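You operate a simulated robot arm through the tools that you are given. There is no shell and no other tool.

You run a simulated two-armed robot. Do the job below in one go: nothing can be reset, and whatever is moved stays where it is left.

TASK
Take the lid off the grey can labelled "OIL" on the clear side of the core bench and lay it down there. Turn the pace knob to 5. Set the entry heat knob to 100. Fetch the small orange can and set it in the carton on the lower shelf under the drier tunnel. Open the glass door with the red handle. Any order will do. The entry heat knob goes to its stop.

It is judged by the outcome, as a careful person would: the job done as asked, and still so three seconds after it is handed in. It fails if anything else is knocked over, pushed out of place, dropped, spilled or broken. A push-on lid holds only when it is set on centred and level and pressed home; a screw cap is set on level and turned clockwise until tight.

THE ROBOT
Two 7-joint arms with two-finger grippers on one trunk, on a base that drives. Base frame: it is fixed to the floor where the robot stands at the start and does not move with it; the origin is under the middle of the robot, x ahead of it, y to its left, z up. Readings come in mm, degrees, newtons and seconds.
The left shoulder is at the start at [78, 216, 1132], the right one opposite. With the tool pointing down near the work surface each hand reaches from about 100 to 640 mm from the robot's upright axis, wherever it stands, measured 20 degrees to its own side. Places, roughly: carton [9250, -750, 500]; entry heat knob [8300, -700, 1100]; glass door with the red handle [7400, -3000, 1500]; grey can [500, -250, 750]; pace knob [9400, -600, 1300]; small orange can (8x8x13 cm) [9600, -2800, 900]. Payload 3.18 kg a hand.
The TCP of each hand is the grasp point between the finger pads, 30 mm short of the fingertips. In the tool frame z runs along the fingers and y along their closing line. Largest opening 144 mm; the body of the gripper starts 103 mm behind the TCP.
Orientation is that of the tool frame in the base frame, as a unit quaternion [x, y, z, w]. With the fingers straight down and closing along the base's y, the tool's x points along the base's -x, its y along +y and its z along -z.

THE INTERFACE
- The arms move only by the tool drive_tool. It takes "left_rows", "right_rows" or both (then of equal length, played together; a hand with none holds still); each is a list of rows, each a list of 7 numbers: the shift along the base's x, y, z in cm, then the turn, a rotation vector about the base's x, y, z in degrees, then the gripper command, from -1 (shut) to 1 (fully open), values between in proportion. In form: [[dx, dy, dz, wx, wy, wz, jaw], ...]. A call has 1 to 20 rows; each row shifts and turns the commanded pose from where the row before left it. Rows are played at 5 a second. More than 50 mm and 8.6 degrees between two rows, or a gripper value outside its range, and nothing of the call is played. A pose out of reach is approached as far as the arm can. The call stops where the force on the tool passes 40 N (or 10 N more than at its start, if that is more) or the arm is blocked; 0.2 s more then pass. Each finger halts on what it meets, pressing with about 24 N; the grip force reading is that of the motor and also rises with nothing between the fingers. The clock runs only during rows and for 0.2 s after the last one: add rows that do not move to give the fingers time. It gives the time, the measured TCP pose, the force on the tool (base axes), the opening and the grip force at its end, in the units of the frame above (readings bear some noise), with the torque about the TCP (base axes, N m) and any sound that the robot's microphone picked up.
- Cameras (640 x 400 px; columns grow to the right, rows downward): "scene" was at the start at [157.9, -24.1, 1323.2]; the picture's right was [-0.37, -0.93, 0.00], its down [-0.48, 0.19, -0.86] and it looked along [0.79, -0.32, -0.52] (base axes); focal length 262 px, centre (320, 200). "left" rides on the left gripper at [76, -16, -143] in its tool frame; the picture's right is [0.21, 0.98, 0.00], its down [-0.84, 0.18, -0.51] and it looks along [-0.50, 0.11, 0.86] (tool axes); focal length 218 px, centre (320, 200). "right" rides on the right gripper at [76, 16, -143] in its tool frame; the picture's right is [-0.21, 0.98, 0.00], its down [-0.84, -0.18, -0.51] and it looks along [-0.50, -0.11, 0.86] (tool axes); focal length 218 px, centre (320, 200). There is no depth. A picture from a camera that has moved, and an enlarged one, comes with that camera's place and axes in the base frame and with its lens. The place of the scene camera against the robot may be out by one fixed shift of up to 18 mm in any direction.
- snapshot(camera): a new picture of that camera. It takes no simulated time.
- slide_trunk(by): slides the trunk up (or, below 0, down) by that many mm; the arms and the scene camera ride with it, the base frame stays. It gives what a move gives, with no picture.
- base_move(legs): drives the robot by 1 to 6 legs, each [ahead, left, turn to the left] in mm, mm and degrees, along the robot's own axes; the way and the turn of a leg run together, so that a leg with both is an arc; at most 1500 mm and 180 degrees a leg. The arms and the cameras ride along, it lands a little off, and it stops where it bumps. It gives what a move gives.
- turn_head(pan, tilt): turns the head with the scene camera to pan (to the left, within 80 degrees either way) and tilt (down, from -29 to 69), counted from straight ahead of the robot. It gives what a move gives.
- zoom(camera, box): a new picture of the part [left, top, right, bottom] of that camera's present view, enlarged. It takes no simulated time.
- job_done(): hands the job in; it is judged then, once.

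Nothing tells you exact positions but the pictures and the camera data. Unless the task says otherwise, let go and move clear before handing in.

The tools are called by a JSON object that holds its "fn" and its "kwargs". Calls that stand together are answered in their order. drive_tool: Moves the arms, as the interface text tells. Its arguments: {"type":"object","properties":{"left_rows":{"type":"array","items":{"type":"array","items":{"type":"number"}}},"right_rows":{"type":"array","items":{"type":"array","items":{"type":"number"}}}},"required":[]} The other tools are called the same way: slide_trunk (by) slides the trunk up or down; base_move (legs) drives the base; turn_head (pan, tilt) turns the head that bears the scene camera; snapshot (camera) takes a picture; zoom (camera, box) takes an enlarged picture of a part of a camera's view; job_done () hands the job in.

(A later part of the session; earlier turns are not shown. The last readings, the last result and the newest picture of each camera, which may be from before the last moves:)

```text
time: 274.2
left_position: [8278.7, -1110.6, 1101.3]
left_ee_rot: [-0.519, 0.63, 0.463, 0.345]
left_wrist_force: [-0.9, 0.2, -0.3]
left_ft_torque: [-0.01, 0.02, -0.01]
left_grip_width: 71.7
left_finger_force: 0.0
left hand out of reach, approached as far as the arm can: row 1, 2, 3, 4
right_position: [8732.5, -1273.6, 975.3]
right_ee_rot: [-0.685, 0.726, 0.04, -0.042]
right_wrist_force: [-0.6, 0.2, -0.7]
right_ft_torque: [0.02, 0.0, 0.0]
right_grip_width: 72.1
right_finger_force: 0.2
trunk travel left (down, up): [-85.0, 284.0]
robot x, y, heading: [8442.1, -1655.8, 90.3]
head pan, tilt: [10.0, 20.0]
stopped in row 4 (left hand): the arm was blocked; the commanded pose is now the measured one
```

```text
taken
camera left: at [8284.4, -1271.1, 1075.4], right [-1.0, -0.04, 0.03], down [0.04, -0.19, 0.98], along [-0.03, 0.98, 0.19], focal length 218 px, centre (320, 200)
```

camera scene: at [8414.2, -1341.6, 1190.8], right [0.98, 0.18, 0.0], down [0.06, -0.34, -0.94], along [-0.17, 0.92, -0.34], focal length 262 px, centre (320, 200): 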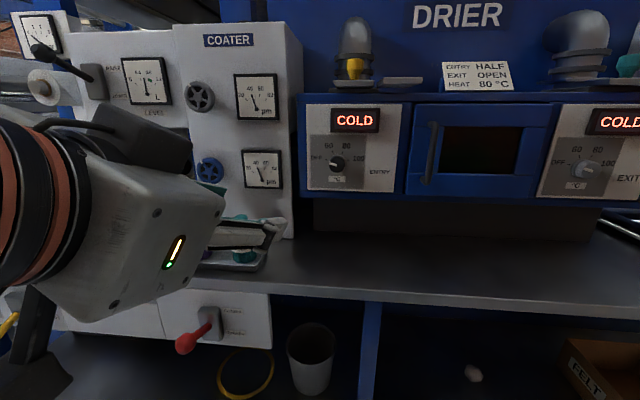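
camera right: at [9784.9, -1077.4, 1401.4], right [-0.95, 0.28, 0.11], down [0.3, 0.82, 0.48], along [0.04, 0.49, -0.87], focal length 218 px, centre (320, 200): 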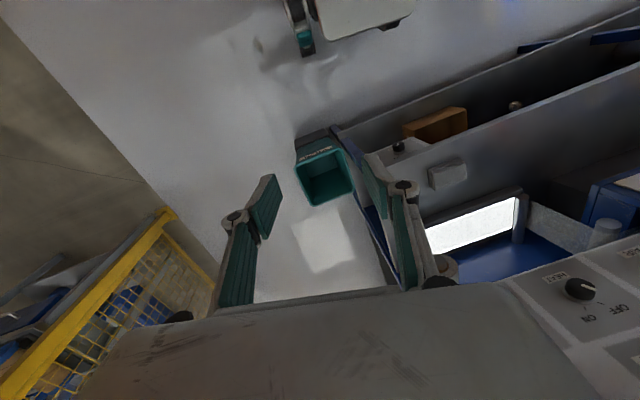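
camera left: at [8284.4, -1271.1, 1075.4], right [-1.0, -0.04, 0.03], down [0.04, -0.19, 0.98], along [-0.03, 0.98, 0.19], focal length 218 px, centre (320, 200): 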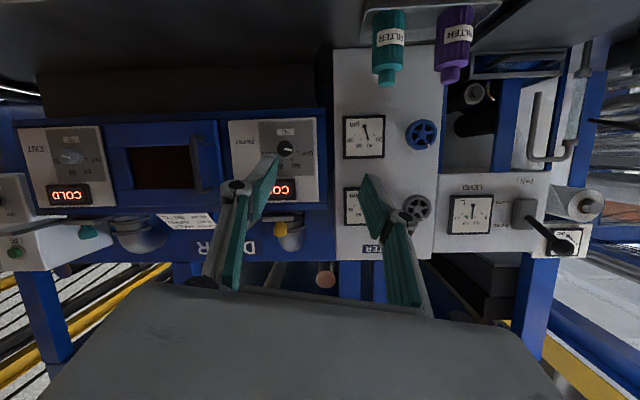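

The posture is path-dependent; I'll fold the hand back to its neutral downward pose and redo the approach sequence that worked at the other panel.

{"fn": "drive_tool", "kwargs": {"left_rows": [[0, -2, -0.5, -8, 0, 0, 0], [0, -2, -0.5, -8, 0, 0, 0], [0, -2, -0.5, -8, 0, 0, 0], [0, -2, -0.5, -8, 0, 0, 0], [0, -2, -0.5, -8, 0, 0, 0], [0, -2, -0.5, -8, 0, 0, 0], [0, -2, -0.5, -8, 0, 0, 0], [0, -2, -0.5, -7, 0, 0, 0], [0, 0, 0, 0, 0, 0, 0]]}}

{"fn": "snapshot", "kwargs": {"camera": "scene"}}

```text
time: 276.2
left_position: [8282.1, -1270.8, 1058.2]
left_ee_rot: [-0.62, 0.782, 0.064, 0.02]
left_wrist_force: [0.1, 0.4, 0.0]
left_ft_torque: [0.0, -0.01, -0.01]
left_grip_width: 72.1
left_finger_force: 0.1
right_position: [8731.4, -1272.0, 974.0]
right_ee_rot: [-0.685, 0.726, 0.04, -0.042]
right_wrist_force: [1.0, 0.0, -0.7]
right_ft_torque: [-0.01, 0.02, 0.01]
right_grip_width: 72.0
right_finger_force: 0.0
trunk travel left (down, up): [-85.0, 284.0]
robot x, y, heading: [8441.0, -1660.2, 90.7]
head pan, tilt: [10.0, 20.0]
```

```text
taken
camera scene: at [8410.6, -1342.2, 1199.3], right [0.98, 0.22, 0.0], down [0.06, -0.25, -0.97], along [-0.21, 0.94, -0.26], focal length 262 px, centre (320, 200)
```

scene: 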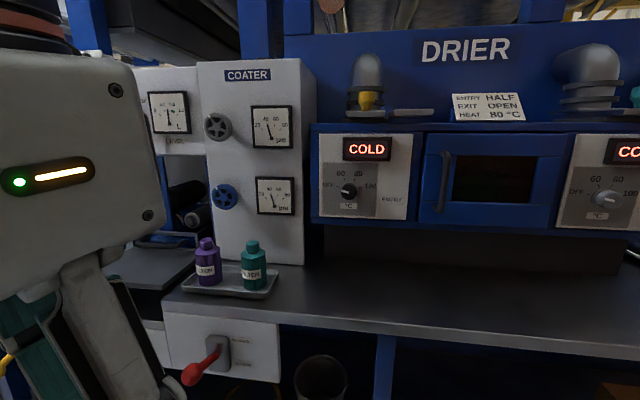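

The left hand is crowding the robot's own head here (the head got nudged), which explains the blocking. I'll move the hand outward, raise the trunk so the hand works below head height, and retry.

{"fn": "drive_tool", "kwargs": {"left_rows": [[-3, 1, -1, 0, 0, 0, 0], [-3, 1, -2, 0, 0, 0, 0], [-2, 1, -2, 0, 0, 0, 0], [0, 0, 0, 0, 0, 0, 0]]}}

{"fn": "slide_trunk", "kwargs": {"by": 150}}

{"fn": "snapshot", "kwargs": {"camera": "scene"}}

```text
time: 277.2
left_position: [8203.4, -1238.6, 1011.5]
left_ee_rot: [-0.62, 0.782, 0.065, 0.021]
left_wrist_force: [0.8, 0.9, -0.3]
left_ft_torque: [0.0, 0.01, 0.01]
left_grip_width: 72.0
left_finger_force: 0.1
right_position: [8732.5, -1272.9, 973.5]
right_ee_rot: [-0.684, 0.727, 0.04, -0.042]
right_wrist_force: [0.0, -0.3, -0.4]
right_ft_torque: [0.01, -0.01, -0.04]
right_grip_width: 72.2
right_finger_force: 0.0
trunk travel left (down, up): [-85.0, 284.0]
robot x, y, heading: [8443.9, -1654.8, 90.2]
head pan, tilt: [10.0, 20.0]
```

```text
time: 279.0
left_position: [8202.8, -1239.4, 1157.1]
left_ee_rot: [-0.62, 0.782, 0.064, 0.021]
left_wrist_force: [0.7, 0.0, 0.4]
left_ft_torque: [-0.02, 0.01, 0.02]
left_grip_width: 72.2
left_finger_force: 0.0
right_position: [8732.5, -1271.7, 1122.6]
right_ee_rot: [-0.686, 0.726, 0.04, -0.042]
right_wrist_force: [0.5, 0.2, -0.3]
right_ft_torque: [-0.01, -0.01, 0.02]
right_grip_width: 72.2
right_finger_force: 0.2
trunk travel left (down, up): [-235.0, 134.0]
robot x, y, heading: [8444.7, -1656.0, 90.4]
head pan, tilt: [10.0, 20.0]
```

```text
taken
camera scene: at [8415.2, -1485.2, 1362.7], right [0.98, 0.18, 0.0], down [0.06, -0.34, -0.94], along [-0.17, 0.92, -0.34], focal length 262 px, centre (320, 200)
```

scene: 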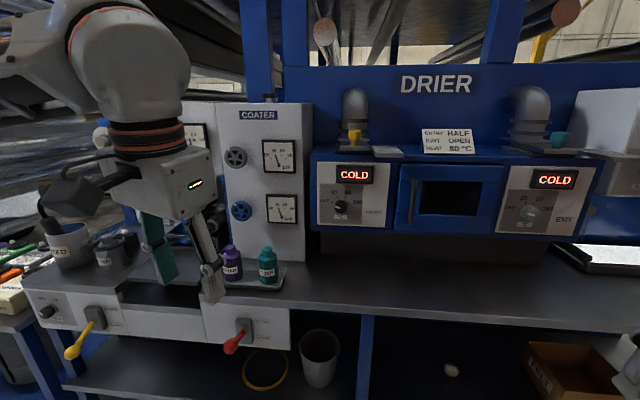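

Raising helped. Now I lower the left hand below head height, square it, and pitch it up toward the panel.

{"fn": "drive_tool", "kwargs": {"left_rows": [[2.25, 1, -2.5, 0, 0, 3.2, 0], [2.25, 1, -2.5, 0, 0, 3.2, 0], [2.25, 1, -2.5, 0, 0, 3.2, 0], [2.25, 1, -2.5, 0, 0, 3.3, 0], [0, 1.5, 0, 8, 0, 0, 0], [0, 1.5, 0, 8, 0, 0, 0], [0, 1.5, 0, 8, 0, 0, 0], [0, 1.5, 0, 8, 0, 0, 0], [0, 1.5, 0, 8, 0, 0, 0], [0, 1.5, 0, 8, 0, 0, 0], [0, 1.5, 0, 8, 0, 0, 0], [0, 1, 0, 4, 0, 0, 0], [0, 0, 0, 0, 0, 0, 0]]}}

{"fn": "snapshot", "kwargs": {"camera": "scene"}}

{"fn": "snapshot", "kwargs": {"camera": "left"}}

```text
time: 281.8
left_position: [8290.3, -1085.6, 1058.7]
left_ee_rot: [0.603, -0.579, -0.411, -0.364]
left_wrist_force: [-1.3, 0.1, 0.0]
left_ft_torque: [0.0, 0.0, -0.01]
left_grip_width: 72.1
left_finger_force: 0.0
right_position: [8732.2, -1271.2, 1124.1]
right_ee_rot: [-0.686, 0.726, 0.04, -0.041]
right_wrist_force: [-0.7, 0.7, 0.4]
right_ft_torque: [-0.03, -0.03, 0.01]
right_grip_width: 72.0
right_finger_force: 0.0
trunk travel left (down, up): [-235.0, 134.0]
robot x, y, heading: [8438.9, -1654.3, 90.4]
head pan, tilt: [10.0, 20.0]
```

```text
taken
camera scene: at [8414.3, -1485.5, 1362.8], right [0.98, 0.18, 0.0], down [0.06, -0.34, -0.94], along [-0.17, 0.92, -0.34], focal length 262 px, centre (320, 200)
```

scene: 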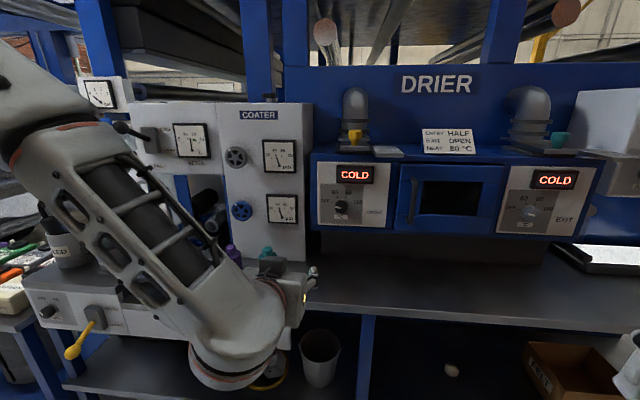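

```text
taken
camera left: at [8315.3, -1244.3, 1044.4], right [-0.98, -0.15, -0.16], down [-0.14, -0.14, 0.98], along [-0.17, 0.98, 0.12], focal length 218 px, centre (320, 200)
```

left: 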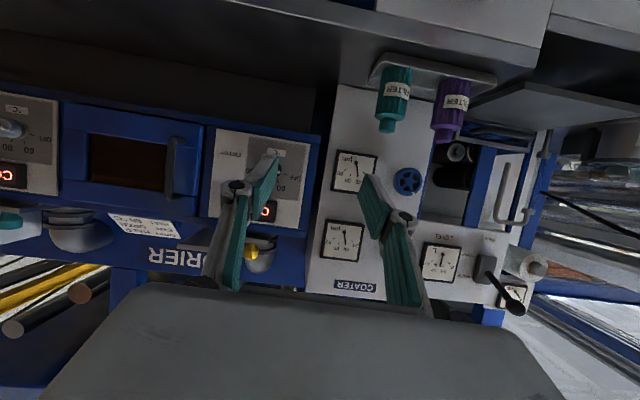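

Smooth this time. Testing how far the hand rolls each way here.

{"fn": "drive_tool", "kwargs": {"left_rows": [[0, 0, 0, 0, -8, 0, 0], [0, 0, 0, 0, -8, 0, 0], [0, 0, 0, 0, -8, 0, 0], [0, 0, 0, 0, -8, 0, 0], [0, 0, 0, 0, -8, 0, 0], [0, 0, 0, 0, 0, 0, 0]]}}

{"fn": "drive_tool", "kwargs": {"left_rows": [[0, 0, 0, 0, 8, 0, 0], [0, 0, 0, 0, 8, 0, 0], [0, 0, 0, 0, 8, 0, 0], [0, 0, 0, 0, 8, 0, 0], [0, 0, 0, 0, 8, 0, 0], [0, 0, 0, 0, 8, 0, 0], [0, 0, 0, 0, 8, 0, 0], [0, 0, 0, 0, 8, 0, 0], [0, 0, 0, 0, 8, 0, 0], [0, 0, 0, 0, 8, 0, 0], [0, 0, 0, 0, 0, 0, 0]]}}

```text
time: 283.2
left_position: [8332.5, -1086.5, 1123.4]
left_ee_rot: [0.705, -0.429, -0.189, -0.532]
left_wrist_force: [0.0, -0.6, 0.2]
left_ft_torque: [-0.04, 0.06, 0.08]
left_grip_width: 72.0
left_finger_force: 0.1
left hand out of reach, approached as far as the arm can: row 2, 3, 4, 5
right_position: [8734.6, -1274.4, 1123.7]
right_ee_rot: [-0.684, 0.727, 0.042, -0.043]
right_wrist_force: [0.4, -0.3, -0.1]
right_ft_torque: [0.07, 0.05, -0.03]
right_grip_width: 71.8
right_finger_force: 0.0
trunk travel left (down, up): [-235.0, 134.0]
robot x, y, heading: [8443.3, -1652.8, 90.3]
head pan, tilt: [10.0, 20.0]
```

```text
time: 285.4
left_position: [8288.2, -1071.2, 1148.1]
left_ee_rot: [-0.506, 0.635, 0.555, 0.181]
left_wrist_force: [0.5, -0.4, -0.7]
left_ft_torque: [0.03, 0.01, -0.02]
left_grip_width: 71.9
left_finger_force: 0.0
right_position: [8732.3, -1273.2, 1123.4]
right_ee_rot: [-0.685, 0.726, 0.04, -0.042]
right_wrist_force: [0.8, -0.6, 0.1]
right_ft_torque: [0.02, -0.04, 0.01]
right_grip_width: 71.8
right_finger_force: 0.1
trunk travel left (down, up): [-235.0, 134.0]
robot x, y, heading: [8444.9, -1655.8, 90.3]
head pan, tilt: [10.0, 20.0]
stopped in row 11 (left hand): the arm was blocked; the commanded pose is now the measured one
```

Clockwise roll is free to about +45°, which is the direction I need; counter-clockwise is limited near -10°. I'll return the hand to neutral at knob height.

{"fn": "drive_tool", "kwargs": {"left_rows": [[0, -0.3, -1.5, 0, -7.6, 0, 0], [0, -0.3, -1.5, 0, -7.6, 0, 0], [0, -0.3, -1.5, 0, -7.6, 0, 0], [0, -0.3, -1.5, 0, -7.6, 0, 0], [0, -0.3, -1.5, 0, -7.6, 0, 0], [0, 0, -1.5, 0, -7.6, 0, 0], [0, 0, 0, 0, 0, 0, 0]]}}

{"fn": "snapshot", "kwargs": {"camera": "left"}}

```text
time: 287.0
left_position: [8292.5, -1088.6, 1055.9]
left_ee_rot: [0.679, -0.517, -0.317, -0.413]
left_wrist_force: [0.0, -0.3, -0.1]
left_ft_torque: [-0.01, 0.04, 0.06]
left_grip_width: 72.3
left_finger_force: 0.1
right_position: [8732.1, -1273.2, 1122.8]
right_ee_rot: [-0.685, 0.726, 0.041, -0.042]
right_wrist_force: [-0.6, -0.6, 0.5]
right_ft_torque: [-0.01, 0.06, -0.02]
right_grip_width: 72.0
right_finger_force: 0.1
trunk travel left (down, up): [-235.0, 134.0]
robot x, y, heading: [8444.3, -1655.3, 90.4]
head pan, tilt: [10.0, 20.0]
```

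```text
taken
camera left: at [8327.8, -1246.1, 1058.3], right [-0.89, -0.21, -0.41], down [-0.39, -0.1, 0.91], along [-0.24, 0.97, 0.01], focal length 218 px, centre (320, 200)
```

left: 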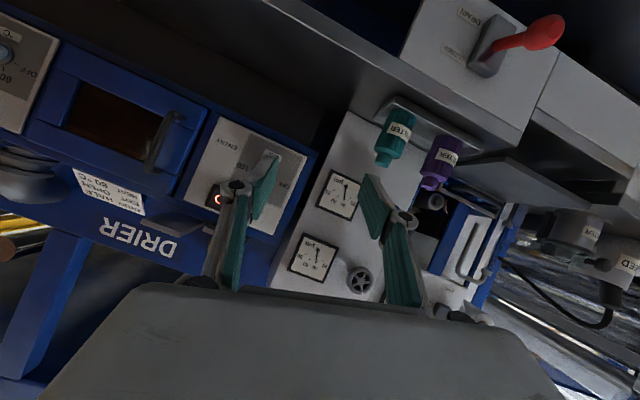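

The hand is neutral with a slight counter-clockwise pre-roll, good for starting. I'll drive closer to bring it about 130 mm from the ENTRY knob.

{"fn": "base_move", "kwargs": {"legs": [[275, -53, 0]]}}

{"fn": "snapshot", "kwargs": {"camera": "left"}}

{"fn": "snapshot", "kwargs": {"camera": "scene"}}

```text
time: 289.0
left_position: [8345.3, -809.9, 1054.3]
left_ee_rot: [0.678, -0.519, -0.317, -0.413]
left_wrist_force: [-0.5, 0.5, 0.1]
left_ft_torque: [-0.01, -0.01, 0.02]
left_grip_width: 72.0
left_finger_force: 0.1
right_position: [8784.8, -995.1, 1122.8]
right_ee_rot: [-0.683, 0.728, 0.041, -0.043]
right_wrist_force: [-0.1, 0.4, -0.3]
right_ft_torque: [0.01, 0.01, -0.01]
right_grip_width: 71.8
right_finger_force: 0.0
trunk travel left (down, up): [-235.0, 134.0]
robot x, y, heading: [8491.3, -1381.5, 90.2]
head pan, tilt: [10.0, 20.0]
```

```text
taken
camera left: at [8380.2, -967.3, 1057.9], right [-0.89, -0.21, -0.4], down [-0.39, -0.1, 0.91], along [-0.23, 0.97, 0.01], focal length 218 px, centre (320, 200)
```

left: 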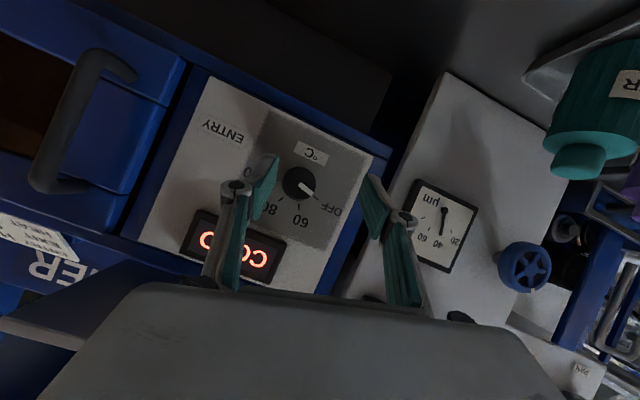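

```text
taken
camera scene: at [8467.5, -1207.8, 1362.9], right [0.98, 0.18, 0.0], down [0.06, -0.34, -0.94], along [-0.17, 0.92, -0.34], focal length 262 px, centre (320, 200)
```

scene: 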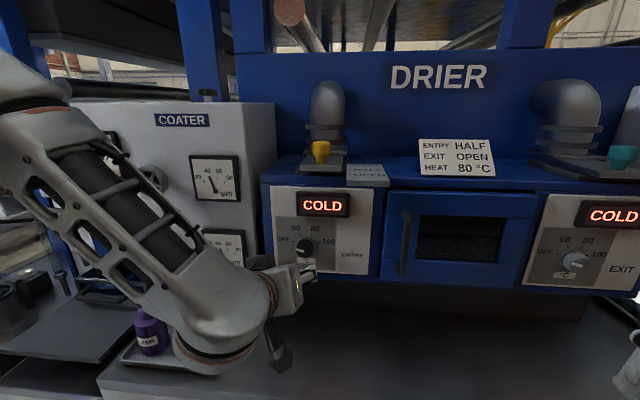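

Triangulation puts the ENTRY knob at about [8349, -692, 1050]. I'll raise a little, bring the base 55 mm nearer and check before the last bit.

{"fn": "drive_tool", "kwargs": {"left_rows": [[0.4, 0, 0.8, 0, 0, 0, -0.1], [0, 0, 0, 0, 0, 0, -0.1]]}}

{"fn": "base_move", "kwargs": {"legs": [[52, 0, 0]]}}

{"fn": "snapshot", "kwargs": {"camera": "left"}}

```text
time: 289.6
left_position: [8349.1, -811.6, 1063.1]
left_ee_rot: [0.678, -0.519, -0.316, -0.413]
left_wrist_force: [-0.3, 0.1, 0.3]
left_ft_torque: [0.0, 0.02, 0.01]
left_grip_width: 64.8
left_finger_force: 0.1
right_position: [8784.9, -995.4, 1123.2]
right_ee_rot: [-0.684, 0.727, 0.041, -0.042]
right_wrist_force: [-0.1, -0.6, 0.1]
right_ft_torque: [-0.05, -0.03, -0.05]
right_grip_width: 72.0
right_finger_force: 0.1
trunk travel left (down, up): [-235.0, 134.0]
robot x, y, heading: [8493.0, -1379.6, 89.9]
head pan, tilt: [10.0, 20.0]
```

```text
time: 290.5
left_position: [8348.3, -756.9, 1063.3]
left_ee_rot: [0.679, -0.518, -0.317, -0.412]
left_wrist_force: [0.1, 0.1, 0.2]
left_ft_torque: [-0.01, 0.0, 0.01]
left_grip_width: 64.7
left_finger_force: 0.1
right_position: [8784.5, -943.5, 1123.6]
right_ee_rot: [-0.684, 0.727, 0.041, -0.042]
right_wrist_force: [0.4, 0.6, -0.9]
right_ft_torque: [-0.05, -0.02, -0.01]
right_grip_width: 72.1
right_finger_force: 0.1
trunk travel left (down, up): [-235.0, 134.0]
robot x, y, heading: [8493.8, -1326.5, 90.0]
head pan, tilt: [10.0, 20.0]
```

```text
taken
camera left: at [8383.8, -915.7, 1066.1], right [-0.89, -0.21, -0.4], down [-0.39, -0.1, 0.91], along [-0.23, 0.97, 0.01], focal length 218 px, centre (320, 200)
```

left: 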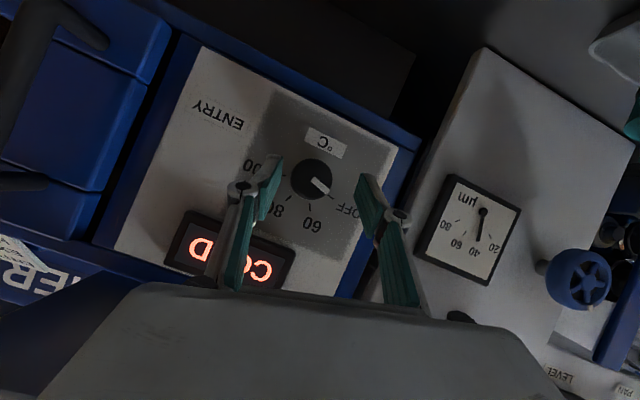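

Slightly off to one side; I'll shift 7 mm and advance the last 30 mm with the arm, letting contact stop it.

{"fn": "drive_tool", "kwargs": {"left_rows": [[0.35, 0.6, 0.1, 0, 0, 0, -0.1], [0.35, 0.6, 0.1, 0, 0, 0, -0.1], [0, 0.6, 0, 0, 0, 0, -0.1], [0, 0.6, 0, 0, 0, 0, -0.1], [0, 0.4, 0, 0, 0, 0, -0.1], [0, 0.3, 0, 0, 0, 0, -0.1]]}}

{"fn": "zoom", "kwargs": {"camera": "left", "box": [220, 90, 420, 240]}}

```text
time: 291.9
left_position: [8356.6, -728.7, 1063.7]
left_ee_rot: [0.678, -0.519, -0.317, -0.413]
left_wrist_force: [-0.1, -0.2, 0.9]
left_ft_torque: [-0.01, -0.02, 0.04]
left_grip_width: 64.6
left_finger_force: 0.0
right_position: [8785.0, -944.9, 1123.8]
right_ee_rot: [-0.684, 0.727, 0.04, -0.042]
right_wrist_force: [0.1, 0.5, -0.7]
right_ft_torque: [0.0, 0.01, -0.02]
right_grip_width: 71.8
right_finger_force: 0.0
trunk travel left (down, up): [-235.0, 134.0]
robot x, y, heading: [8497.0, -1326.1, 90.0]
head pan, tilt: [10.0, 20.0]
```

```text
2.67 times, centred on (320, 165) of left
camera zoom: at [8391.2, -886.5, 1068.3], right [-0.89, -0.21, -0.41], down [-0.39, -0.1, 0.91], along [-0.23, 0.97, 0.01], focal length 582 px, centre (320, 293)
```

zoom: 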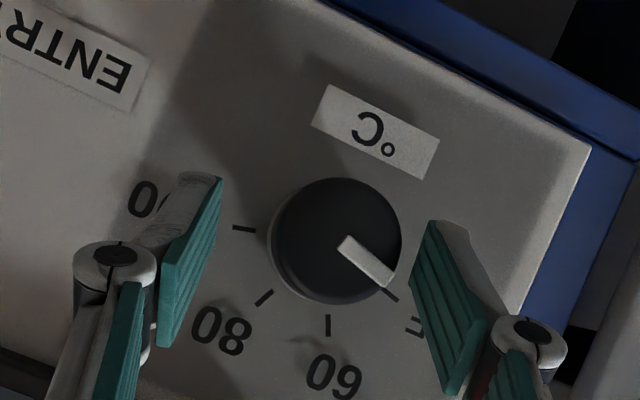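

Nearly centred with the pointer at OFF. I'll correct 3 mm sideways and creep forward until the tips just touch the panel.

{"fn": "drive_tool", "kwargs": {"left_rows": [[-0.3, 0.2, 0, 0, 0, 0, -0.1], [0, 0.2, 0, 0, 0, 0, -0.1], [0, 0.2, 0, 0, 0, 0, -0.1], [0, 0.2, 0, 0, 0, 0, -0.1], [0, 0, 0, 0, 0, 0, -0.1]]}}

{"fn": "zoom", "kwargs": {"camera": "left", "box": [220, 90, 420, 240]}}

```text
time: 293.1
left_position: [8352.7, -720.5, 1065.0]
left_ee_rot: [0.678, -0.518, -0.318, -0.413]
left_wrist_force: [-0.4, 0.1, -0.4]
left_ft_torque: [0.01, -0.04, 0.03]
left_grip_width: 64.8
left_finger_force: 0.1
right_position: [8785.0, -943.8, 1123.2]
right_ee_rot: [-0.684, 0.727, 0.041, -0.044]
right_wrist_force: [0.4, -0.1, 0.6]
right_ft_torque: [0.04, -0.02, 0.01]
right_grip_width: 71.8
right_finger_force: 0.1
trunk travel left (down, up): [-235.0, 134.0]
robot x, y, heading: [8494.1, -1327.3, 89.9]
head pan, tilt: [10.0, 20.0]
```

```text
2.67 times, centred on (320, 165) of left
camera zoom: at [8388.1, -878.3, 1068.3], right [-0.89, -0.21, -0.41], down [-0.39, -0.1, 0.91], along [-0.23, 0.97, 0.01], focal length 582 px, centre (320, 293)
```

zoom: 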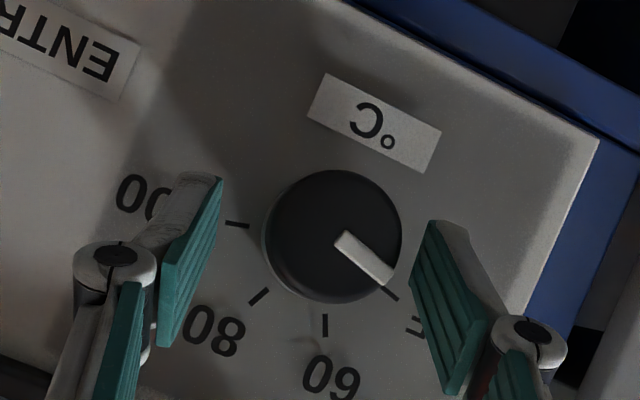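

{"fn": "drive_tool", "kwargs": {"left_rows": [[-0.1, 0.2, 0, 0, 0, 0, -0.1], [0, 0.2, 0, 0, 0, 0, -0.1], [0, 0.2, 0, 0, 0, 0, -0.1], [0, 0.2, 0, 0, 0, 0, -0.1], [0, 0, 0, 0, 0, 0, -0.1]]}}

{"fn": "zoom", "kwargs": {"camera": "left", "box": [220, 90, 420, 240]}}

```text
time: 294.3
left_position: [8352.4, -713.2, 1063.4]
left_ee_rot: [0.679, -0.519, -0.317, -0.412]
left_wrist_force: [0.8, -7.1, -1.0]
left_ft_torque: [-0.05, 0.06, -0.23]
left_grip_width: 65.3
left_finger_force: 0.1
right_position: [8784.3, -945.7, 1123.1]
right_ee_rot: [-0.684, 0.727, 0.041, -0.042]
right_wrist_force: [-0.6, 0.1, 0.8]
right_ft_torque: [0.0, 0.02, -0.04]
right_grip_width: 71.9
right_finger_force: 0.1
trunk travel left (down, up): [-235.0, 134.0]
robot x, y, heading: [8494.8, -1329.1, 90.5]
head pan, tilt: [10.0, 20.0]
```

```text
2.67 times, centred on (320, 165) of left
camera zoom: at [8387.0, -871.2, 1067.8], right [-0.89, -0.21, -0.4], down [-0.39, -0.1, 0.91], along [-0.23, 0.97, 0.01], focal length 582 px, centre (320, 293)
```

zoom: 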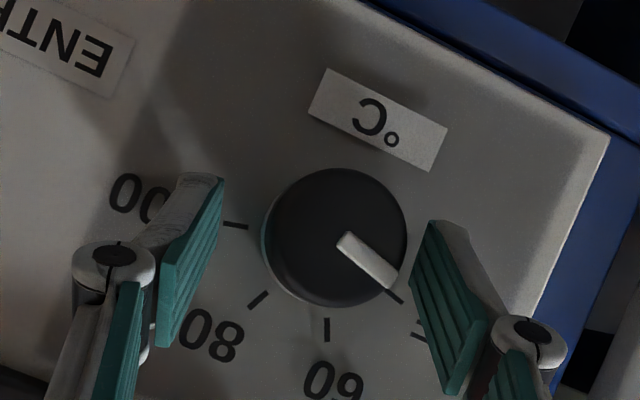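

Light contact (7 N) with the panel. Backing off 3 mm and closing on the knob.

{"fn": "drive_tool", "kwargs": {"left_rows": [[-0.1, -0.35, 0, 0, 0, 0, -0.1], [0, 0, 0, 0, 0, 0, -0.3], [0, 0, 0, 0, 0, 0, -0.5], [0, 0, 0, 0, 0, 0, -1], [0, 0, 0, 0, 0, 0, -1]]}}

{"fn": "zoom", "kwargs": {"camera": "left", "box": [220, 90, 420, 240]}}

```text
time: 295.5
left_position: [8349.7, -714.4, 1064.7]
left_ee_rot: [0.679, -0.517, -0.318, -0.413]
left_wrist_force: [-11.4, 1.8, 1.0]
left_ft_torque: [0.31, 0.33, -0.65]
left_grip_width: 41.5
left_finger_force: 45.1
right_position: [8783.5, -943.8, 1123.9]
right_ee_rot: [-0.685, 0.727, 0.038, -0.042]
right_wrist_force: [0.9, -0.8, 0.0]
right_ft_torque: [0.03, 0.01, -0.02]
right_grip_width: 72.1
right_finger_force: 0.1
trunk travel left (down, up): [-235.0, 134.0]
robot x, y, heading: [8492.0, -1327.3, 90.1]
head pan, tilt: [10.0, 20.0]
```

```text
2.67 times, centred on (320, 165) of left
camera zoom: at [8384.0, -873.0, 1068.0], right [-0.89, -0.21, -0.41], down [-0.39, -0.1, 0.91], along [-0.24, 0.97, 0.01], focal length 582 px, centre (320, 293)
```

zoom: 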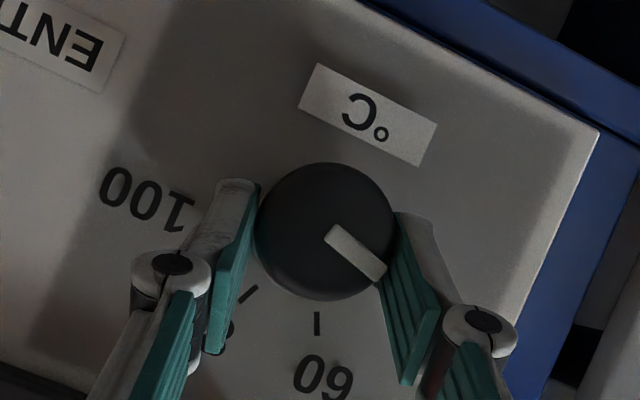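

Gripped (41.5 mm). Turning clockwise about the knob's axis, 40° first.

{"fn": "drive_tool", "kwargs": {"left_rows": [[0.2, 0, -0.01, 0, 8, 0, -1], [0.2, 0, -0.04, 0, 8, 0, -1], [0.19, 0, -0.07, 0, 8, 0, -1], [0.18, 0, -0.1, 0, 8, 0, -1], [0.16, 0, -0.12, 0, 8, 0, -1]]}}

{"fn": "zoom", "kwargs": {"camera": "left", "box": [220, 90, 420, 240]}}

{"fn": "zoom", "kwargs": {"camera": "scene", "box": [250, 160, 450, 310]}}

```text
time: 296.7
left_position: [8356.5, -714.4, 1062.6]
left_ee_rot: [-0.534, 0.627, 0.526, 0.212]
left_wrist_force: [0.8, -15.0, -8.4]
left_ft_torque: [-0.47, -0.08, -1.08]
left_grip_width: 41.5
left_finger_force: 44.7
right_position: [8786.0, -945.6, 1123.0]
right_ee_rot: [-0.683, 0.728, 0.04, -0.043]
right_wrist_force: [0.4, 0.7, 0.1]
right_ft_torque: [0.0, 0.01, -0.03]
right_grip_width: 72.1
right_finger_force: 0.0
trunk travel left (down, up): [-235.0, 134.0]
robot x, y, heading: [8492.2, -1329.9, 90.3]
head pan, tilt: [10.0, 20.0]
```

```text
2.67 times, centred on (320, 165) of left
camera zoom: at [8386.4, -873.1, 1042.9], right [-0.94, -0.21, 0.25], down [0.28, -0.09, 0.96], along [-0.18, 0.97, 0.15], focal length 582 px, centre (320, 293)
```

zoom: 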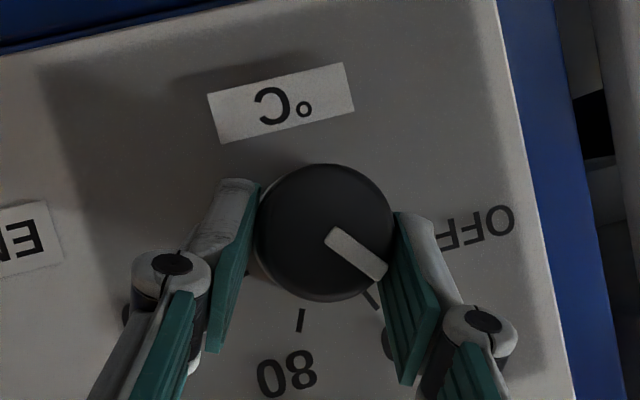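

```text
2.67 times, centred on (350, 235) of scene
camera zoom: at [8467.7, -1158.3, 1362.8], right [0.98, 0.18, 0.0], down [0.06, -0.34, -0.94], along [-0.17, 0.93, -0.34], focal length 700 px, centre (240, 107)
```

zoom: 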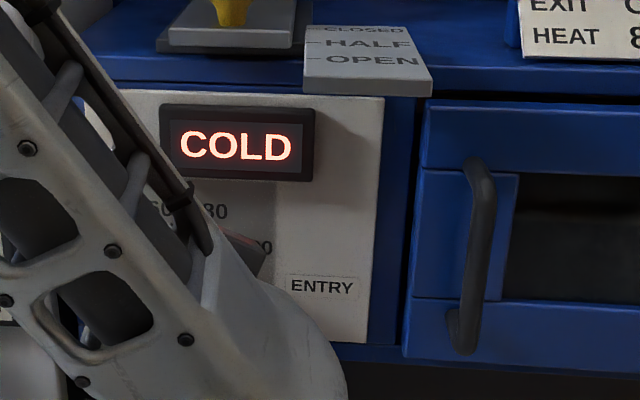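

The knob follows without slipping, now near 60. Continuing clockwise.

{"fn": "drive_tool", "kwargs": {"left_rows": [[0.15, -0.15, -0.14, 0, 8, 0, -1], [0.12, 0, -0.16, 0, 8, 0, -1], [0.1, 0, -0.17, 0, 8, 0, -1]]}}

{"fn": "zoom", "kwargs": {"camera": "left", "box": [220, 90, 420, 240]}}

```text
time: 297.0
left_position: [8356.3, -713.8, 1061.8]
left_ee_rot: [-0.53, 0.633, 0.525, 0.205]
left_wrist_force: [12.4, -9.3, 1.9]
left_ft_torque: [-1.15, -0.18, -0.18]
left_grip_width: 41.2
left_finger_force: 45.0
right_position: [8786.5, -947.1, 1124.3]
right_ee_rot: [-0.684, 0.728, 0.04, -0.042]
right_wrist_force: [0.1, 0.1, 0.4]
right_ft_torque: [0.0, 0.0, 0.01]
right_grip_width: 72.0
right_finger_force: 0.1
trunk travel left (down, up): [-235.0, 134.0]
robot x, y, heading: [8493.9, -1325.4, 90.1]
head pan, tilt: [10.0, 20.0]
stopped in row 1 (left hand): the force on the tool passed its limit at 50 N (the readings are from after the stop); the commanded pose is now the measured one
```

```text
2.67 times, centred on (320, 165) of left
camera zoom: at [8385.6, -873.0, 1044.7], right [-0.94, -0.21, 0.27], down [0.29, -0.08, 0.95], along [-0.18, 0.97, 0.14], focal length 582 px, centre (320, 293)
```

zoom: 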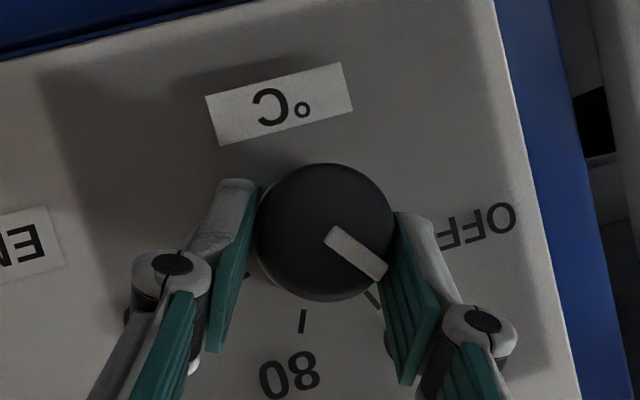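

A bit of side force built up, so I'll let go, roll back 40° and take a fresh grip.

{"fn": "drive_tool", "kwargs": {"left_rows": [[0, 0, 0, 0, 0, 0, -0.4], [0, -0.3, 0, 0, 0, 0, -0.1], [0, 0, 0, 0, 0, 0, -0.1], [-0.15, 0, 0.06, 0, -8, 0, -0.1], [-0.15, 0, 0.06, 0, -8, 0, -0.1], [-0.15, 0, 0.06, 0, -8, 0, -0.1], [-0.15, 0, 0.06, 0, -8, 0, -0.1], [-0.15, 0, 0.06, 0, -8, 0, -0.1], [0, 0, 0, 0, 0, 0, -0.1]]}}

{"fn": "zoom", "kwargs": {"camera": "left", "box": [220, 90, 420, 240]}}

```text
time: 299.0
left_position: [8347.4, -715.4, 1064.2]
left_ee_rot: [0.677, -0.525, -0.314, -0.409]
left_wrist_force: [0.5, -0.6, 0.4]
left_ft_torque: [0.01, -0.05, -0.01]
left_grip_width: 65.0
left_finger_force: 0.0
right_position: [8785.9, -945.6, 1123.8]
right_ee_rot: [-0.683, 0.728, 0.041, -0.041]
right_wrist_force: [0.6, 0.3, 0.8]
right_ft_torque: [0.02, 0.03, 0.01]
right_grip_width: 71.8
right_finger_force: 0.0
trunk travel left (down, up): [-235.0, 134.0]
robot x, y, heading: [8496.3, -1329.6, 90.1]
head pan, tilt: [10.0, 20.0]
```

```text
2.67 times, centred on (320, 165) of left
camera zoom: at [8382.4, -875.5, 1070.0], right [-0.89, -0.21, -0.4], down [-0.39, -0.09, 0.92], along [-0.23, 0.97, 0.0], focal length 582 px, centre (320, 293)
```

zoom: 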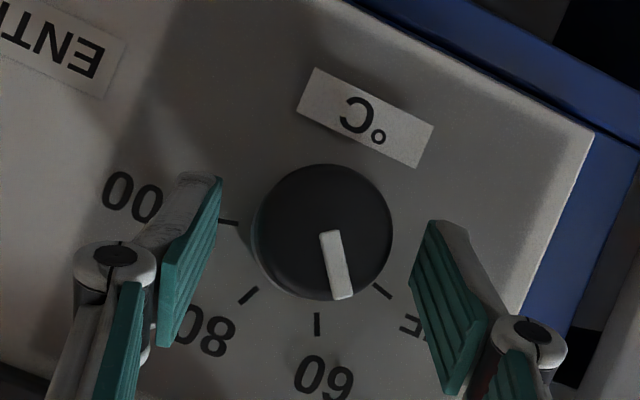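

Pointer is just short of 60 (36° done, about 120° to go). I'll sit 3 mm further off the panel, re-grip and turn again.

{"fn": "drive_tool", "kwargs": {"left_rows": [[0.15, -0.3, 0, 0, 0, 0, -0.1], [0, 0, 0, 0, 0, 0, -0.4], [0, 0, 0, 0, 0, 0, -1], [0, 0, 0, 0, 0, 0, -1], [0.2, 0, -0.01, 0, 8, 0, -1], [0.2, 0, -0.04, 0, 8, 0, -1], [0.19, 0, -0.07, 0, 8, 0, -1], [0.18, 0, -0.1, 0, 8, 0, -1], [0.16, -0.1, -0.12, 0, 8, 0, -1], [0.1, -0.1, -0.1, 0, 5, 0, -1]]}}

{"fn": "zoom", "kwargs": {"camera": "left", "box": [220, 90, 420, 240]}}

```text
time: 301.1
left_position: [8357.1, -718.5, 1061.9]
left_ee_rot: [-0.537, 0.636, 0.515, 0.204]
left_wrist_force: [21.0, -6.8, -4.0]
left_ft_torque: [-0.91, -0.33, -0.22]
left_grip_width: 41.8
left_finger_force: 44.9
right_position: [8787.8, -947.6, 1123.7]
right_ee_rot: [-0.682, 0.729, 0.04, -0.041]
right_wrist_force: [-1.3, 0.1, 0.6]
right_ft_torque: [-0.03, -0.08, 0.03]
right_grip_width: 71.7
right_finger_force: 0.1
trunk travel left (down, up): [-235.0, 134.0]
robot x, y, heading: [8493.0, -1331.4, 89.9]
head pan, tilt: [10.0, 20.0]
stopped in row 10 (left hand): the force on the tool passed its limit at 50 N (the readings are from after the stop); the commanded pose is now the measured one
```

```text
2.67 times, centred on (320, 165) of left
camera zoom: at [8386.1, -877.5, 1048.5], right [-0.95, -0.2, 0.26], down [0.27, -0.06, 0.96], along [-0.18, 0.98, 0.12], focal length 582 px, centre (320, 293)
```

zoom: 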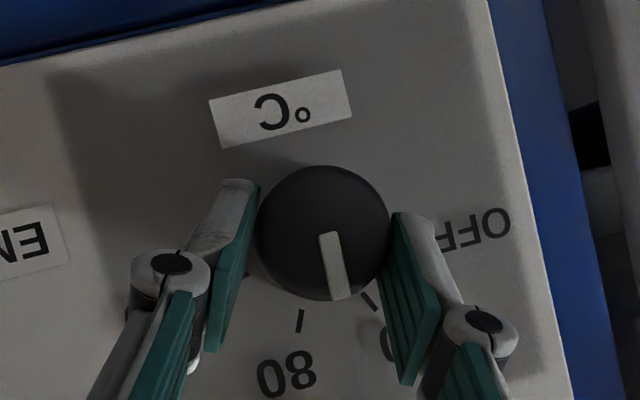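

Each grip gives about 40°. Repeating: release, roll back, re-grip, turn.

{"fn": "drive_tool", "kwargs": {"left_rows": [[0, 0, 0, 0, 0, 0, -0.4], [0, -0.1, 0, 0, 0, 0, -0.1], [0, 0, 0, 0, 0, 0, -0.1], [-0.17, 0, 0.06, 0, -8, 0, -0.1], [-0.17, 0, 0.06, 0, -8, 0, -0.1], [-0.17, 0, 0.06, 0, -8, 0, -0.1], [-0.17, 0, 0.06, 0, -8, 0, -0.1], [-0.17, 0, 0.06, 0, -8, 0, -0.1], [0, 0, 0, 0, 0, 0, -0.1]]}}

{"fn": "zoom", "kwargs": {"camera": "left", "box": [220, 90, 420, 240]}}

```text
time: 303.1
left_position: [8346.1, -719.7, 1066.2]
left_ee_rot: [0.683, -0.525, -0.304, -0.406]
left_wrist_force: [0.4, -0.3, 0.0]
left_ft_torque: [0.01, 0.01, 0.05]
left_grip_width: 64.8
left_finger_force: 0.0
right_position: [8788.4, -946.2, 1123.3]
right_ee_rot: [-0.683, 0.728, 0.04, -0.042]
right_wrist_force: [-0.5, -0.1, 1.1]
right_ft_torque: [0.02, 0.0, -0.01]
right_grip_width: 72.2
right_finger_force: 0.0
trunk travel left (down, up): [-235.0, 134.0]
robot x, y, heading: [8497.4, -1324.9, 90.0]
head pan, tilt: [10.0, 20.0]
```

```text
2.67 times, centred on (320, 165) of left
camera zoom: at [8379.6, -878.7, 1075.6], right [-0.89, -0.21, -0.41], down [-0.4, -0.07, 0.91], along [-0.22, 0.98, -0.03], focal length 582 px, centre (320, 293)
```

zoom: 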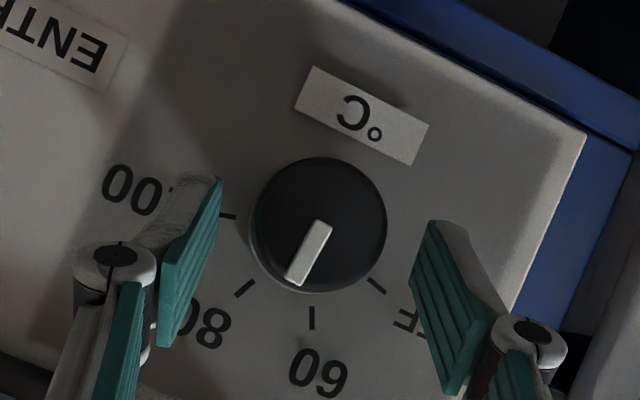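

Pointer is now between 60 and 80; about 79° remain. Next grip and turn.

{"fn": "drive_tool", "kwargs": {"left_rows": [[0.2, 0, -0.1, 0, 0, 0, -0.1], [0, 0, 0, 0, 0, 0, -0.4], [0, 0, 0, 0, 0, 0, -1], [0, 0, 0, 0, 0, 0, -1], [0.2, 0, -0.01, 0, 8, 0, -1], [0.2, 0, -0.04, 0, 8, 0, -1], [0.2, 0, -0.07, 0, 8, 0, -1], [0.2, 0, -0.1, 0, 8, 0, -1], [0.18, 0, -0.12, 0, 8, 0, -1]]}}

{"fn": "drive_tool", "kwargs": {"left_rows": [[0, 0, 0, 0, 0, 0, -0.4], [0, -0.1, 0, 0, 0, 0, -0.1], [0, 0, 0, 0, 0, 0, -0.1], [-0.18, 0, 0.06, 0, -8, 0, -0.1], [-0.18, 0, 0.06, 0, -8, 0, -0.1], [-0.18, 0, 0.06, 0, -8, 0, -0.1], [-0.18, 0, 0.06, 0, -8, 0, -0.1], [-0.18, 0, 0.06, 0, -8, 0, -0.1], [0, 0, 0, 0, 0, 0, -0.1]]}}

{"fn": "zoom", "kwargs": {"camera": "left", "box": [220, 90, 420, 240]}}

```text
time: 305.1
left_position: [8356.1, -717.9, 1062.7]
left_ee_rot: [-0.542, 0.632, 0.515, 0.204]
left_wrist_force: [12.7, -9.1, -2.0]
left_ft_torque: [-0.12, -0.1, -1.23]
left_grip_width: 41.3
left_finger_force: 44.8
right_position: [8789.3, -947.5, 1122.9]
right_ee_rot: [-0.682, 0.729, 0.041, -0.042]
right_wrist_force: [0.3, 0.1, 1.5]
right_ft_torque: [0.0, 0.01, 0.01]
right_grip_width: 71.9
right_finger_force: 0.1
trunk travel left (down, up): [-235.0, 134.0]
robot x, y, heading: [8492.5, -1327.7, 89.9]
head pan, tilt: [10.0, 20.0]
```

```text
time: 307.1
left_position: [8348.6, -718.7, 1065.0]
left_ee_rot: [0.683, -0.525, -0.303, -0.407]
left_wrist_force: [-0.2, -0.2, 0.3]
left_ft_torque: [-0.01, 0.02, 0.01]
left_grip_width: 64.8
left_finger_force: 0.2
right_position: [8787.5, -947.6, 1123.7]
right_ee_rot: [-0.683, 0.728, 0.041, -0.043]
right_wrist_force: [-0.1, 0.9, -0.2]
right_ft_torque: [0.01, 0.01, -0.04]
right_grip_width: 72.1
right_finger_force: 0.1
trunk travel left (down, up): [-235.0, 134.0]
robot x, y, heading: [8494.1, -1332.2, 90.1]
head pan, tilt: [10.0, 20.0]
```

```text
2.67 times, centred on (320, 165) of left
camera zoom: at [8382.1, -878.4, 1074.3], right [-0.89, -0.21, -0.41], down [-0.4, -0.07, 0.91], along [-0.22, 0.98, -0.03], focal length 582 px, centre (320, 293)
```

zoom: 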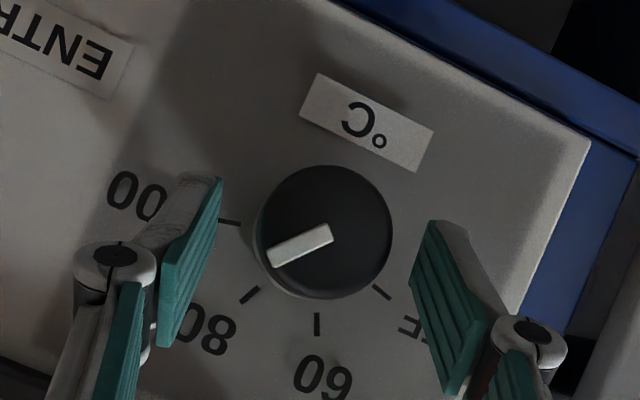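

Past 80 now; about 38° remain to the stop. One more grip and turn, pressing on to the stop.

{"fn": "drive_tool", "kwargs": {"left_rows": [[0.1, 0, 0, 0, 0, 0, -0.1], [0, 0, 0, 0, 0, 0, -0.4], [0, 0, 0, 0, 0, 0, -1], [0, 0, 0, 0, 0, 0, -1], [0.2, 0, -0.01, 0, 8, 0, -1], [0.2, 0, -0.04, 0, 8, 0, -1], [0.2, 0, -0.07, 0, 8, 0, -1], [0.2, 0, -0.1, 0, 8, 0, -1], [0.18, 0, -0.12, 0, 8, 0, -1]]}}

{"fn": "drive_tool", "kwargs": {"left_rows": [[0, 0, 0, 0, 0, 0, -0.4], [0, -0.1, 0, 0, 0, 0, -0.1], [0, 0, 0, 0, 0, 0, -0.1], [-0.18, 0, 0.06, 0, -8, 0, -0.1], [-0.18, 0, 0.06, 0, -8, 0, -0.1], [-0.18, 0, 0.06, 0, -8, 0, -0.1], [-0.18, 0, 0.06, 0, -8, 0, -0.1], [-0.18, 0, 0.06, 0, -8, 0, -0.1], [0, 0, 0, 0, 0, 0, -0.1]]}}

{"fn": "zoom", "kwargs": {"camera": "left", "box": [220, 90, 420, 240]}}

```text
time: 309.1
left_position: [8356.4, -720.3, 1060.6]
left_ee_rot: [-0.545, 0.631, 0.513, 0.204]
left_wrist_force: [7.6, -15.8, -7.1]
left_ft_torque: [-0.37, -0.69, -0.87]
left_grip_width: 41.8
left_finger_force: 44.7
right_position: [8788.3, -948.7, 1123.2]
right_ee_rot: [-0.683, 0.728, 0.041, -0.041]
right_wrist_force: [-0.4, 0.2, 0.3]
right_ft_torque: [0.0, 0.03, -0.01]
right_grip_width: 72.4
right_finger_force: 0.2
trunk travel left (down, up): [-235.0, 134.0]
robot x, y, heading: [8492.2, -1326.1, 90.0]
head pan, tilt: [10.0, 20.0]
```

```text
time: 311.1
left_position: [8350.7, -720.9, 1064.7]
left_ee_rot: [0.683, -0.526, -0.302, -0.407]
left_wrist_force: [0.4, 0.3, 0.0]
left_ft_torque: [-0.01, -0.01, 0.03]
left_grip_width: 64.8
left_finger_force: 0.1
right_position: [8788.6, -946.2, 1123.3]
right_ee_rot: [-0.683, 0.728, 0.041, -0.042]
right_wrist_force: [0.5, 0.6, 0.1]
right_ft_torque: [0.01, 0.01, 0.0]
right_grip_width: 71.8
right_finger_force: 0.1
trunk travel left (down, up): [-235.0, 134.0]
robot x, y, heading: [8493.2, -1329.6, 90.0]
head pan, tilt: [10.0, 20.0]
```

```text
2.67 times, centred on (320, 165) of left
camera zoom: at [8383.7, -880.0, 1072.9], right [-0.89, -0.21, -0.41], down [-0.4, -0.07, 0.91], along [-0.22, 0.98, -0.03], focal length 582 px, centre (320, 293)
```

zoom: 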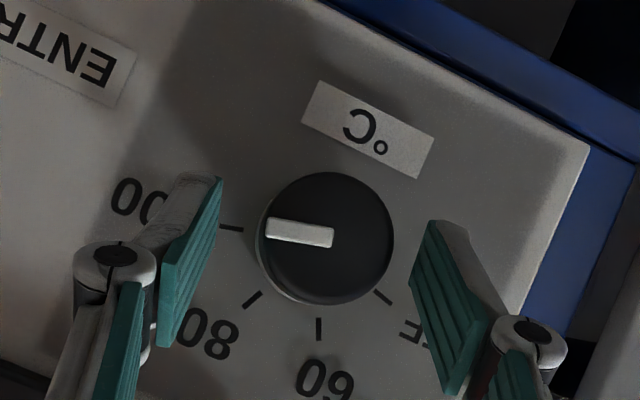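

Pointer is at 100 (within ~1.5°). I'll do one more short grip and turn to be sure it sits against its stop.

{"fn": "drive_tool", "kwargs": {"left_rows": [[-0.05, 0, 0, 0, 0, 0, -0.1], [0, 0, 0, 0, 0, 0, -0.4], [0, 0, 0, 0, 0, 0, -1], [0, 0, 0, 0, 0, 0, -1], [0.1, 0, 0, 0, 4, 0, -1], [0.1, 0, 0, 0, 4, 0, -1], [0.1, 0, -0.02, 0, 4, 0, -1], [0, 0, 0, 0, 0, 0, -1]]}}

{"fn": "drive_tool", "kwargs": {"left_rows": [[0, 0, 0, 0, 0, 0, -0.4], [0, -0.1, 0, 0, 0, 0, -0.1], [0, 0, 0, 0, 0, 0, 0], [0, -2, 0, 0, 0, 0, 0], [0, -3, 0, 0, 0, 0, 0], [0, -3, 0, 0, 0, 0, 0], [0, 0, 0, 0, 0, 0, 0]]}}

{"fn": "snapshot", "kwargs": {"camera": "left"}}

{"fn": "zoom", "kwargs": {"camera": "scene", "box": [250, 160, 390, 265]}}

```text
time: 312.9
left_position: [8351.2, -721.3, 1062.9]
left_ee_rot: [0.648, -0.565, -0.374, -0.349]
left_wrist_force: [-3.5, -0.4, -0.8]
left_ft_torque: [0.12, -0.67, -0.38]
left_grip_width: 41.8
left_finger_force: 45.2
right_position: [8786.2, -946.0, 1123.0]
right_ee_rot: [-0.682, 0.729, 0.04, -0.041]
right_wrist_force: [0.6, -1.1, -0.8]
right_ft_torque: [-0.01, -0.01, 0.01]
right_grip_width: 71.9
right_finger_force: 0.0
trunk travel left (down, up): [-235.0, 134.0]
robot x, y, heading: [8495.1, -1326.8, 90.0]
head pan, tilt: [10.0, 20.0]
```

```text
time: 314.6
left_position: [8353.7, -803.2, 1066.7]
left_ee_rot: [0.648, -0.565, -0.373, -0.349]
left_wrist_force: [0.5, -0.1, -0.1]
left_ft_torque: [-0.03, -0.01, 0.0]
left_grip_width: 72.0
left_finger_force: 0.0
right_position: [8786.5, -945.3, 1123.5]
right_ee_rot: [-0.683, 0.729, 0.039, -0.041]
right_wrist_force: [-0.5, 0.5, -0.3]
right_ft_torque: [-0.01, -0.04, 0.03]
right_grip_width: 71.9
right_finger_force: 0.1
trunk travel left (down, up): [-235.0, 134.0]
robot x, y, heading: [8496.2, -1330.5, 89.9]
head pan, tilt: [10.0, 20.0]
```

```text
taken
camera left: at [8388.0, -961.2, 1067.6], right [-0.95, -0.21, -0.21], down [-0.2, -0.07, 0.98], along [-0.22, 0.97, 0.02], focal length 218 px, centre (320, 200)
```

left: 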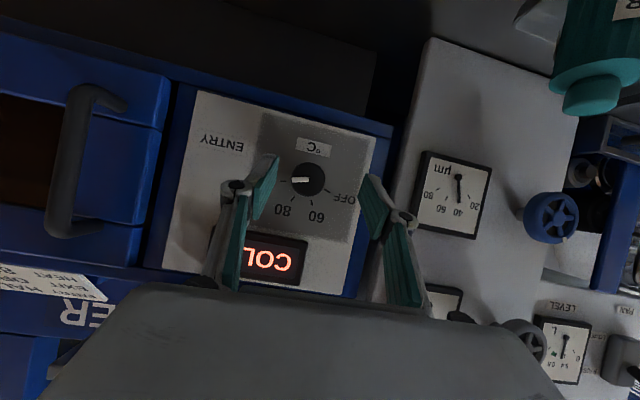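

```text
3.81 times, centred on (320, 212) of scene
camera zoom: at [8468.4, -1157.3, 1362.9], right [0.98, 0.17, 0.0], down [0.06, -0.34, -0.94], along [-0.16, 0.93, -0.34], focal length 1000 px, centre (320, 152)
```

zoom: 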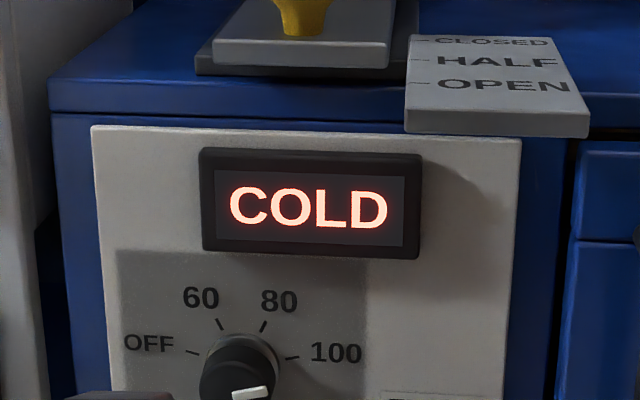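

{"fn": "zoom", "kwargs": {"camera": "left", "box": [260, 130, 380, 230]}}

{"fn": "drive_tool", "kwargs": {"left_rows": [[0, -3, 0, 0, 0, 0, 0], [0, -4, 0, 0, 0, 0, 0], [0, 0, 0, 0, 0, 0, 0]]}}

{"fn": "base_move", "kwargs": {"legs": [[-330, 0, 0]]}}

{"fn": "snapshot", "kwargs": {"camera": "scene"}}

```text
4.00 times, centred on (320, 180) of left
camera zoom: at [8388.0, -961.2, 1067.6], right [-0.95, -0.21, -0.21], down [-0.2, -0.07, 0.98], along [-0.22, 0.97, 0.02], focal length 873 px, centre (320, 280)
```

zoom: 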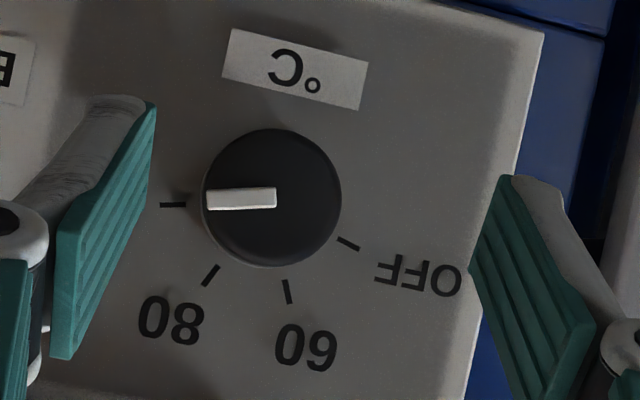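

```text
time: 315.4
left_position: [8375.8, -845.6, 1071.1]
left_ee_rot: [0.648, -0.565, -0.373, -0.349]
left_wrist_force: [-1.0, 0.0, 0.0]
left_ft_torque: [0.01, -0.03, 0.06]
left_grip_width: 72.0
left_finger_force: 0.0
left hand out of reach, approached as far as the arm can: row 1, 2
right_position: [8786.7, -945.5, 1123.9]
right_ee_rot: [-0.683, 0.728, 0.039, -0.042]
right_wrist_force: [0.2, -1.2, 0.6]
right_ft_torque: [-0.01, -0.02, -0.01]
right_grip_width: 72.2
right_finger_force: 0.1
trunk travel left (down, up): [-235.0, 134.0]
robot x, y, heading: [8494.4, -1326.7, 89.8]
head pan, tilt: [10.0, 20.0]
```

```text
time: 317.5
left_position: [8378.5, -1176.9, 1071.2]
left_ee_rot: [0.647, -0.567, -0.372, -0.349]
left_wrist_force: [-0.1, 0.2, 0.2]
left_ft_torque: [0.0, 0.0, 0.02]
left_grip_width: 71.9
left_finger_force: 0.0
right_position: [8788.2, -1280.9, 1122.3]
right_ee_rot: [-0.68, 0.731, 0.04, -0.041]
right_wrist_force: [0.7, -0.7, -0.4]
right_ft_torque: [0.03, -0.02, 0.01]
right_grip_width: 71.9
right_finger_force: 0.1
trunk travel left (down, up): [-235.0, 134.0]
robot x, y, heading: [8492.0, -1658.6, 89.4]
head pan, tilt: [10.0, 20.0]
```

```text
taken
camera scene: at [8468.2, -1490.2, 1363.1], right [0.99, 0.17, 0.0], down [0.06, -0.34, -0.94], along [-0.16, 0.93, -0.34], focal length 262 px, centre (320, 200)
```

scene: 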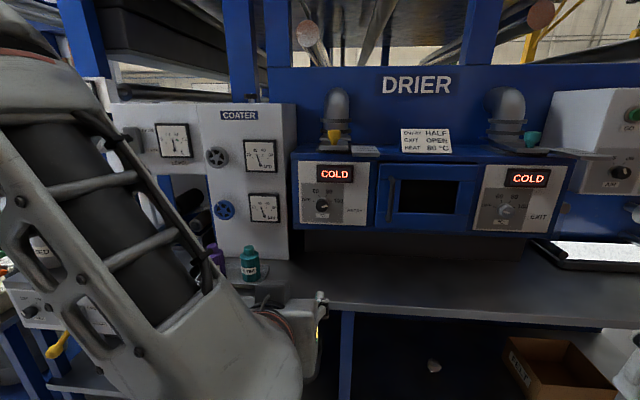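

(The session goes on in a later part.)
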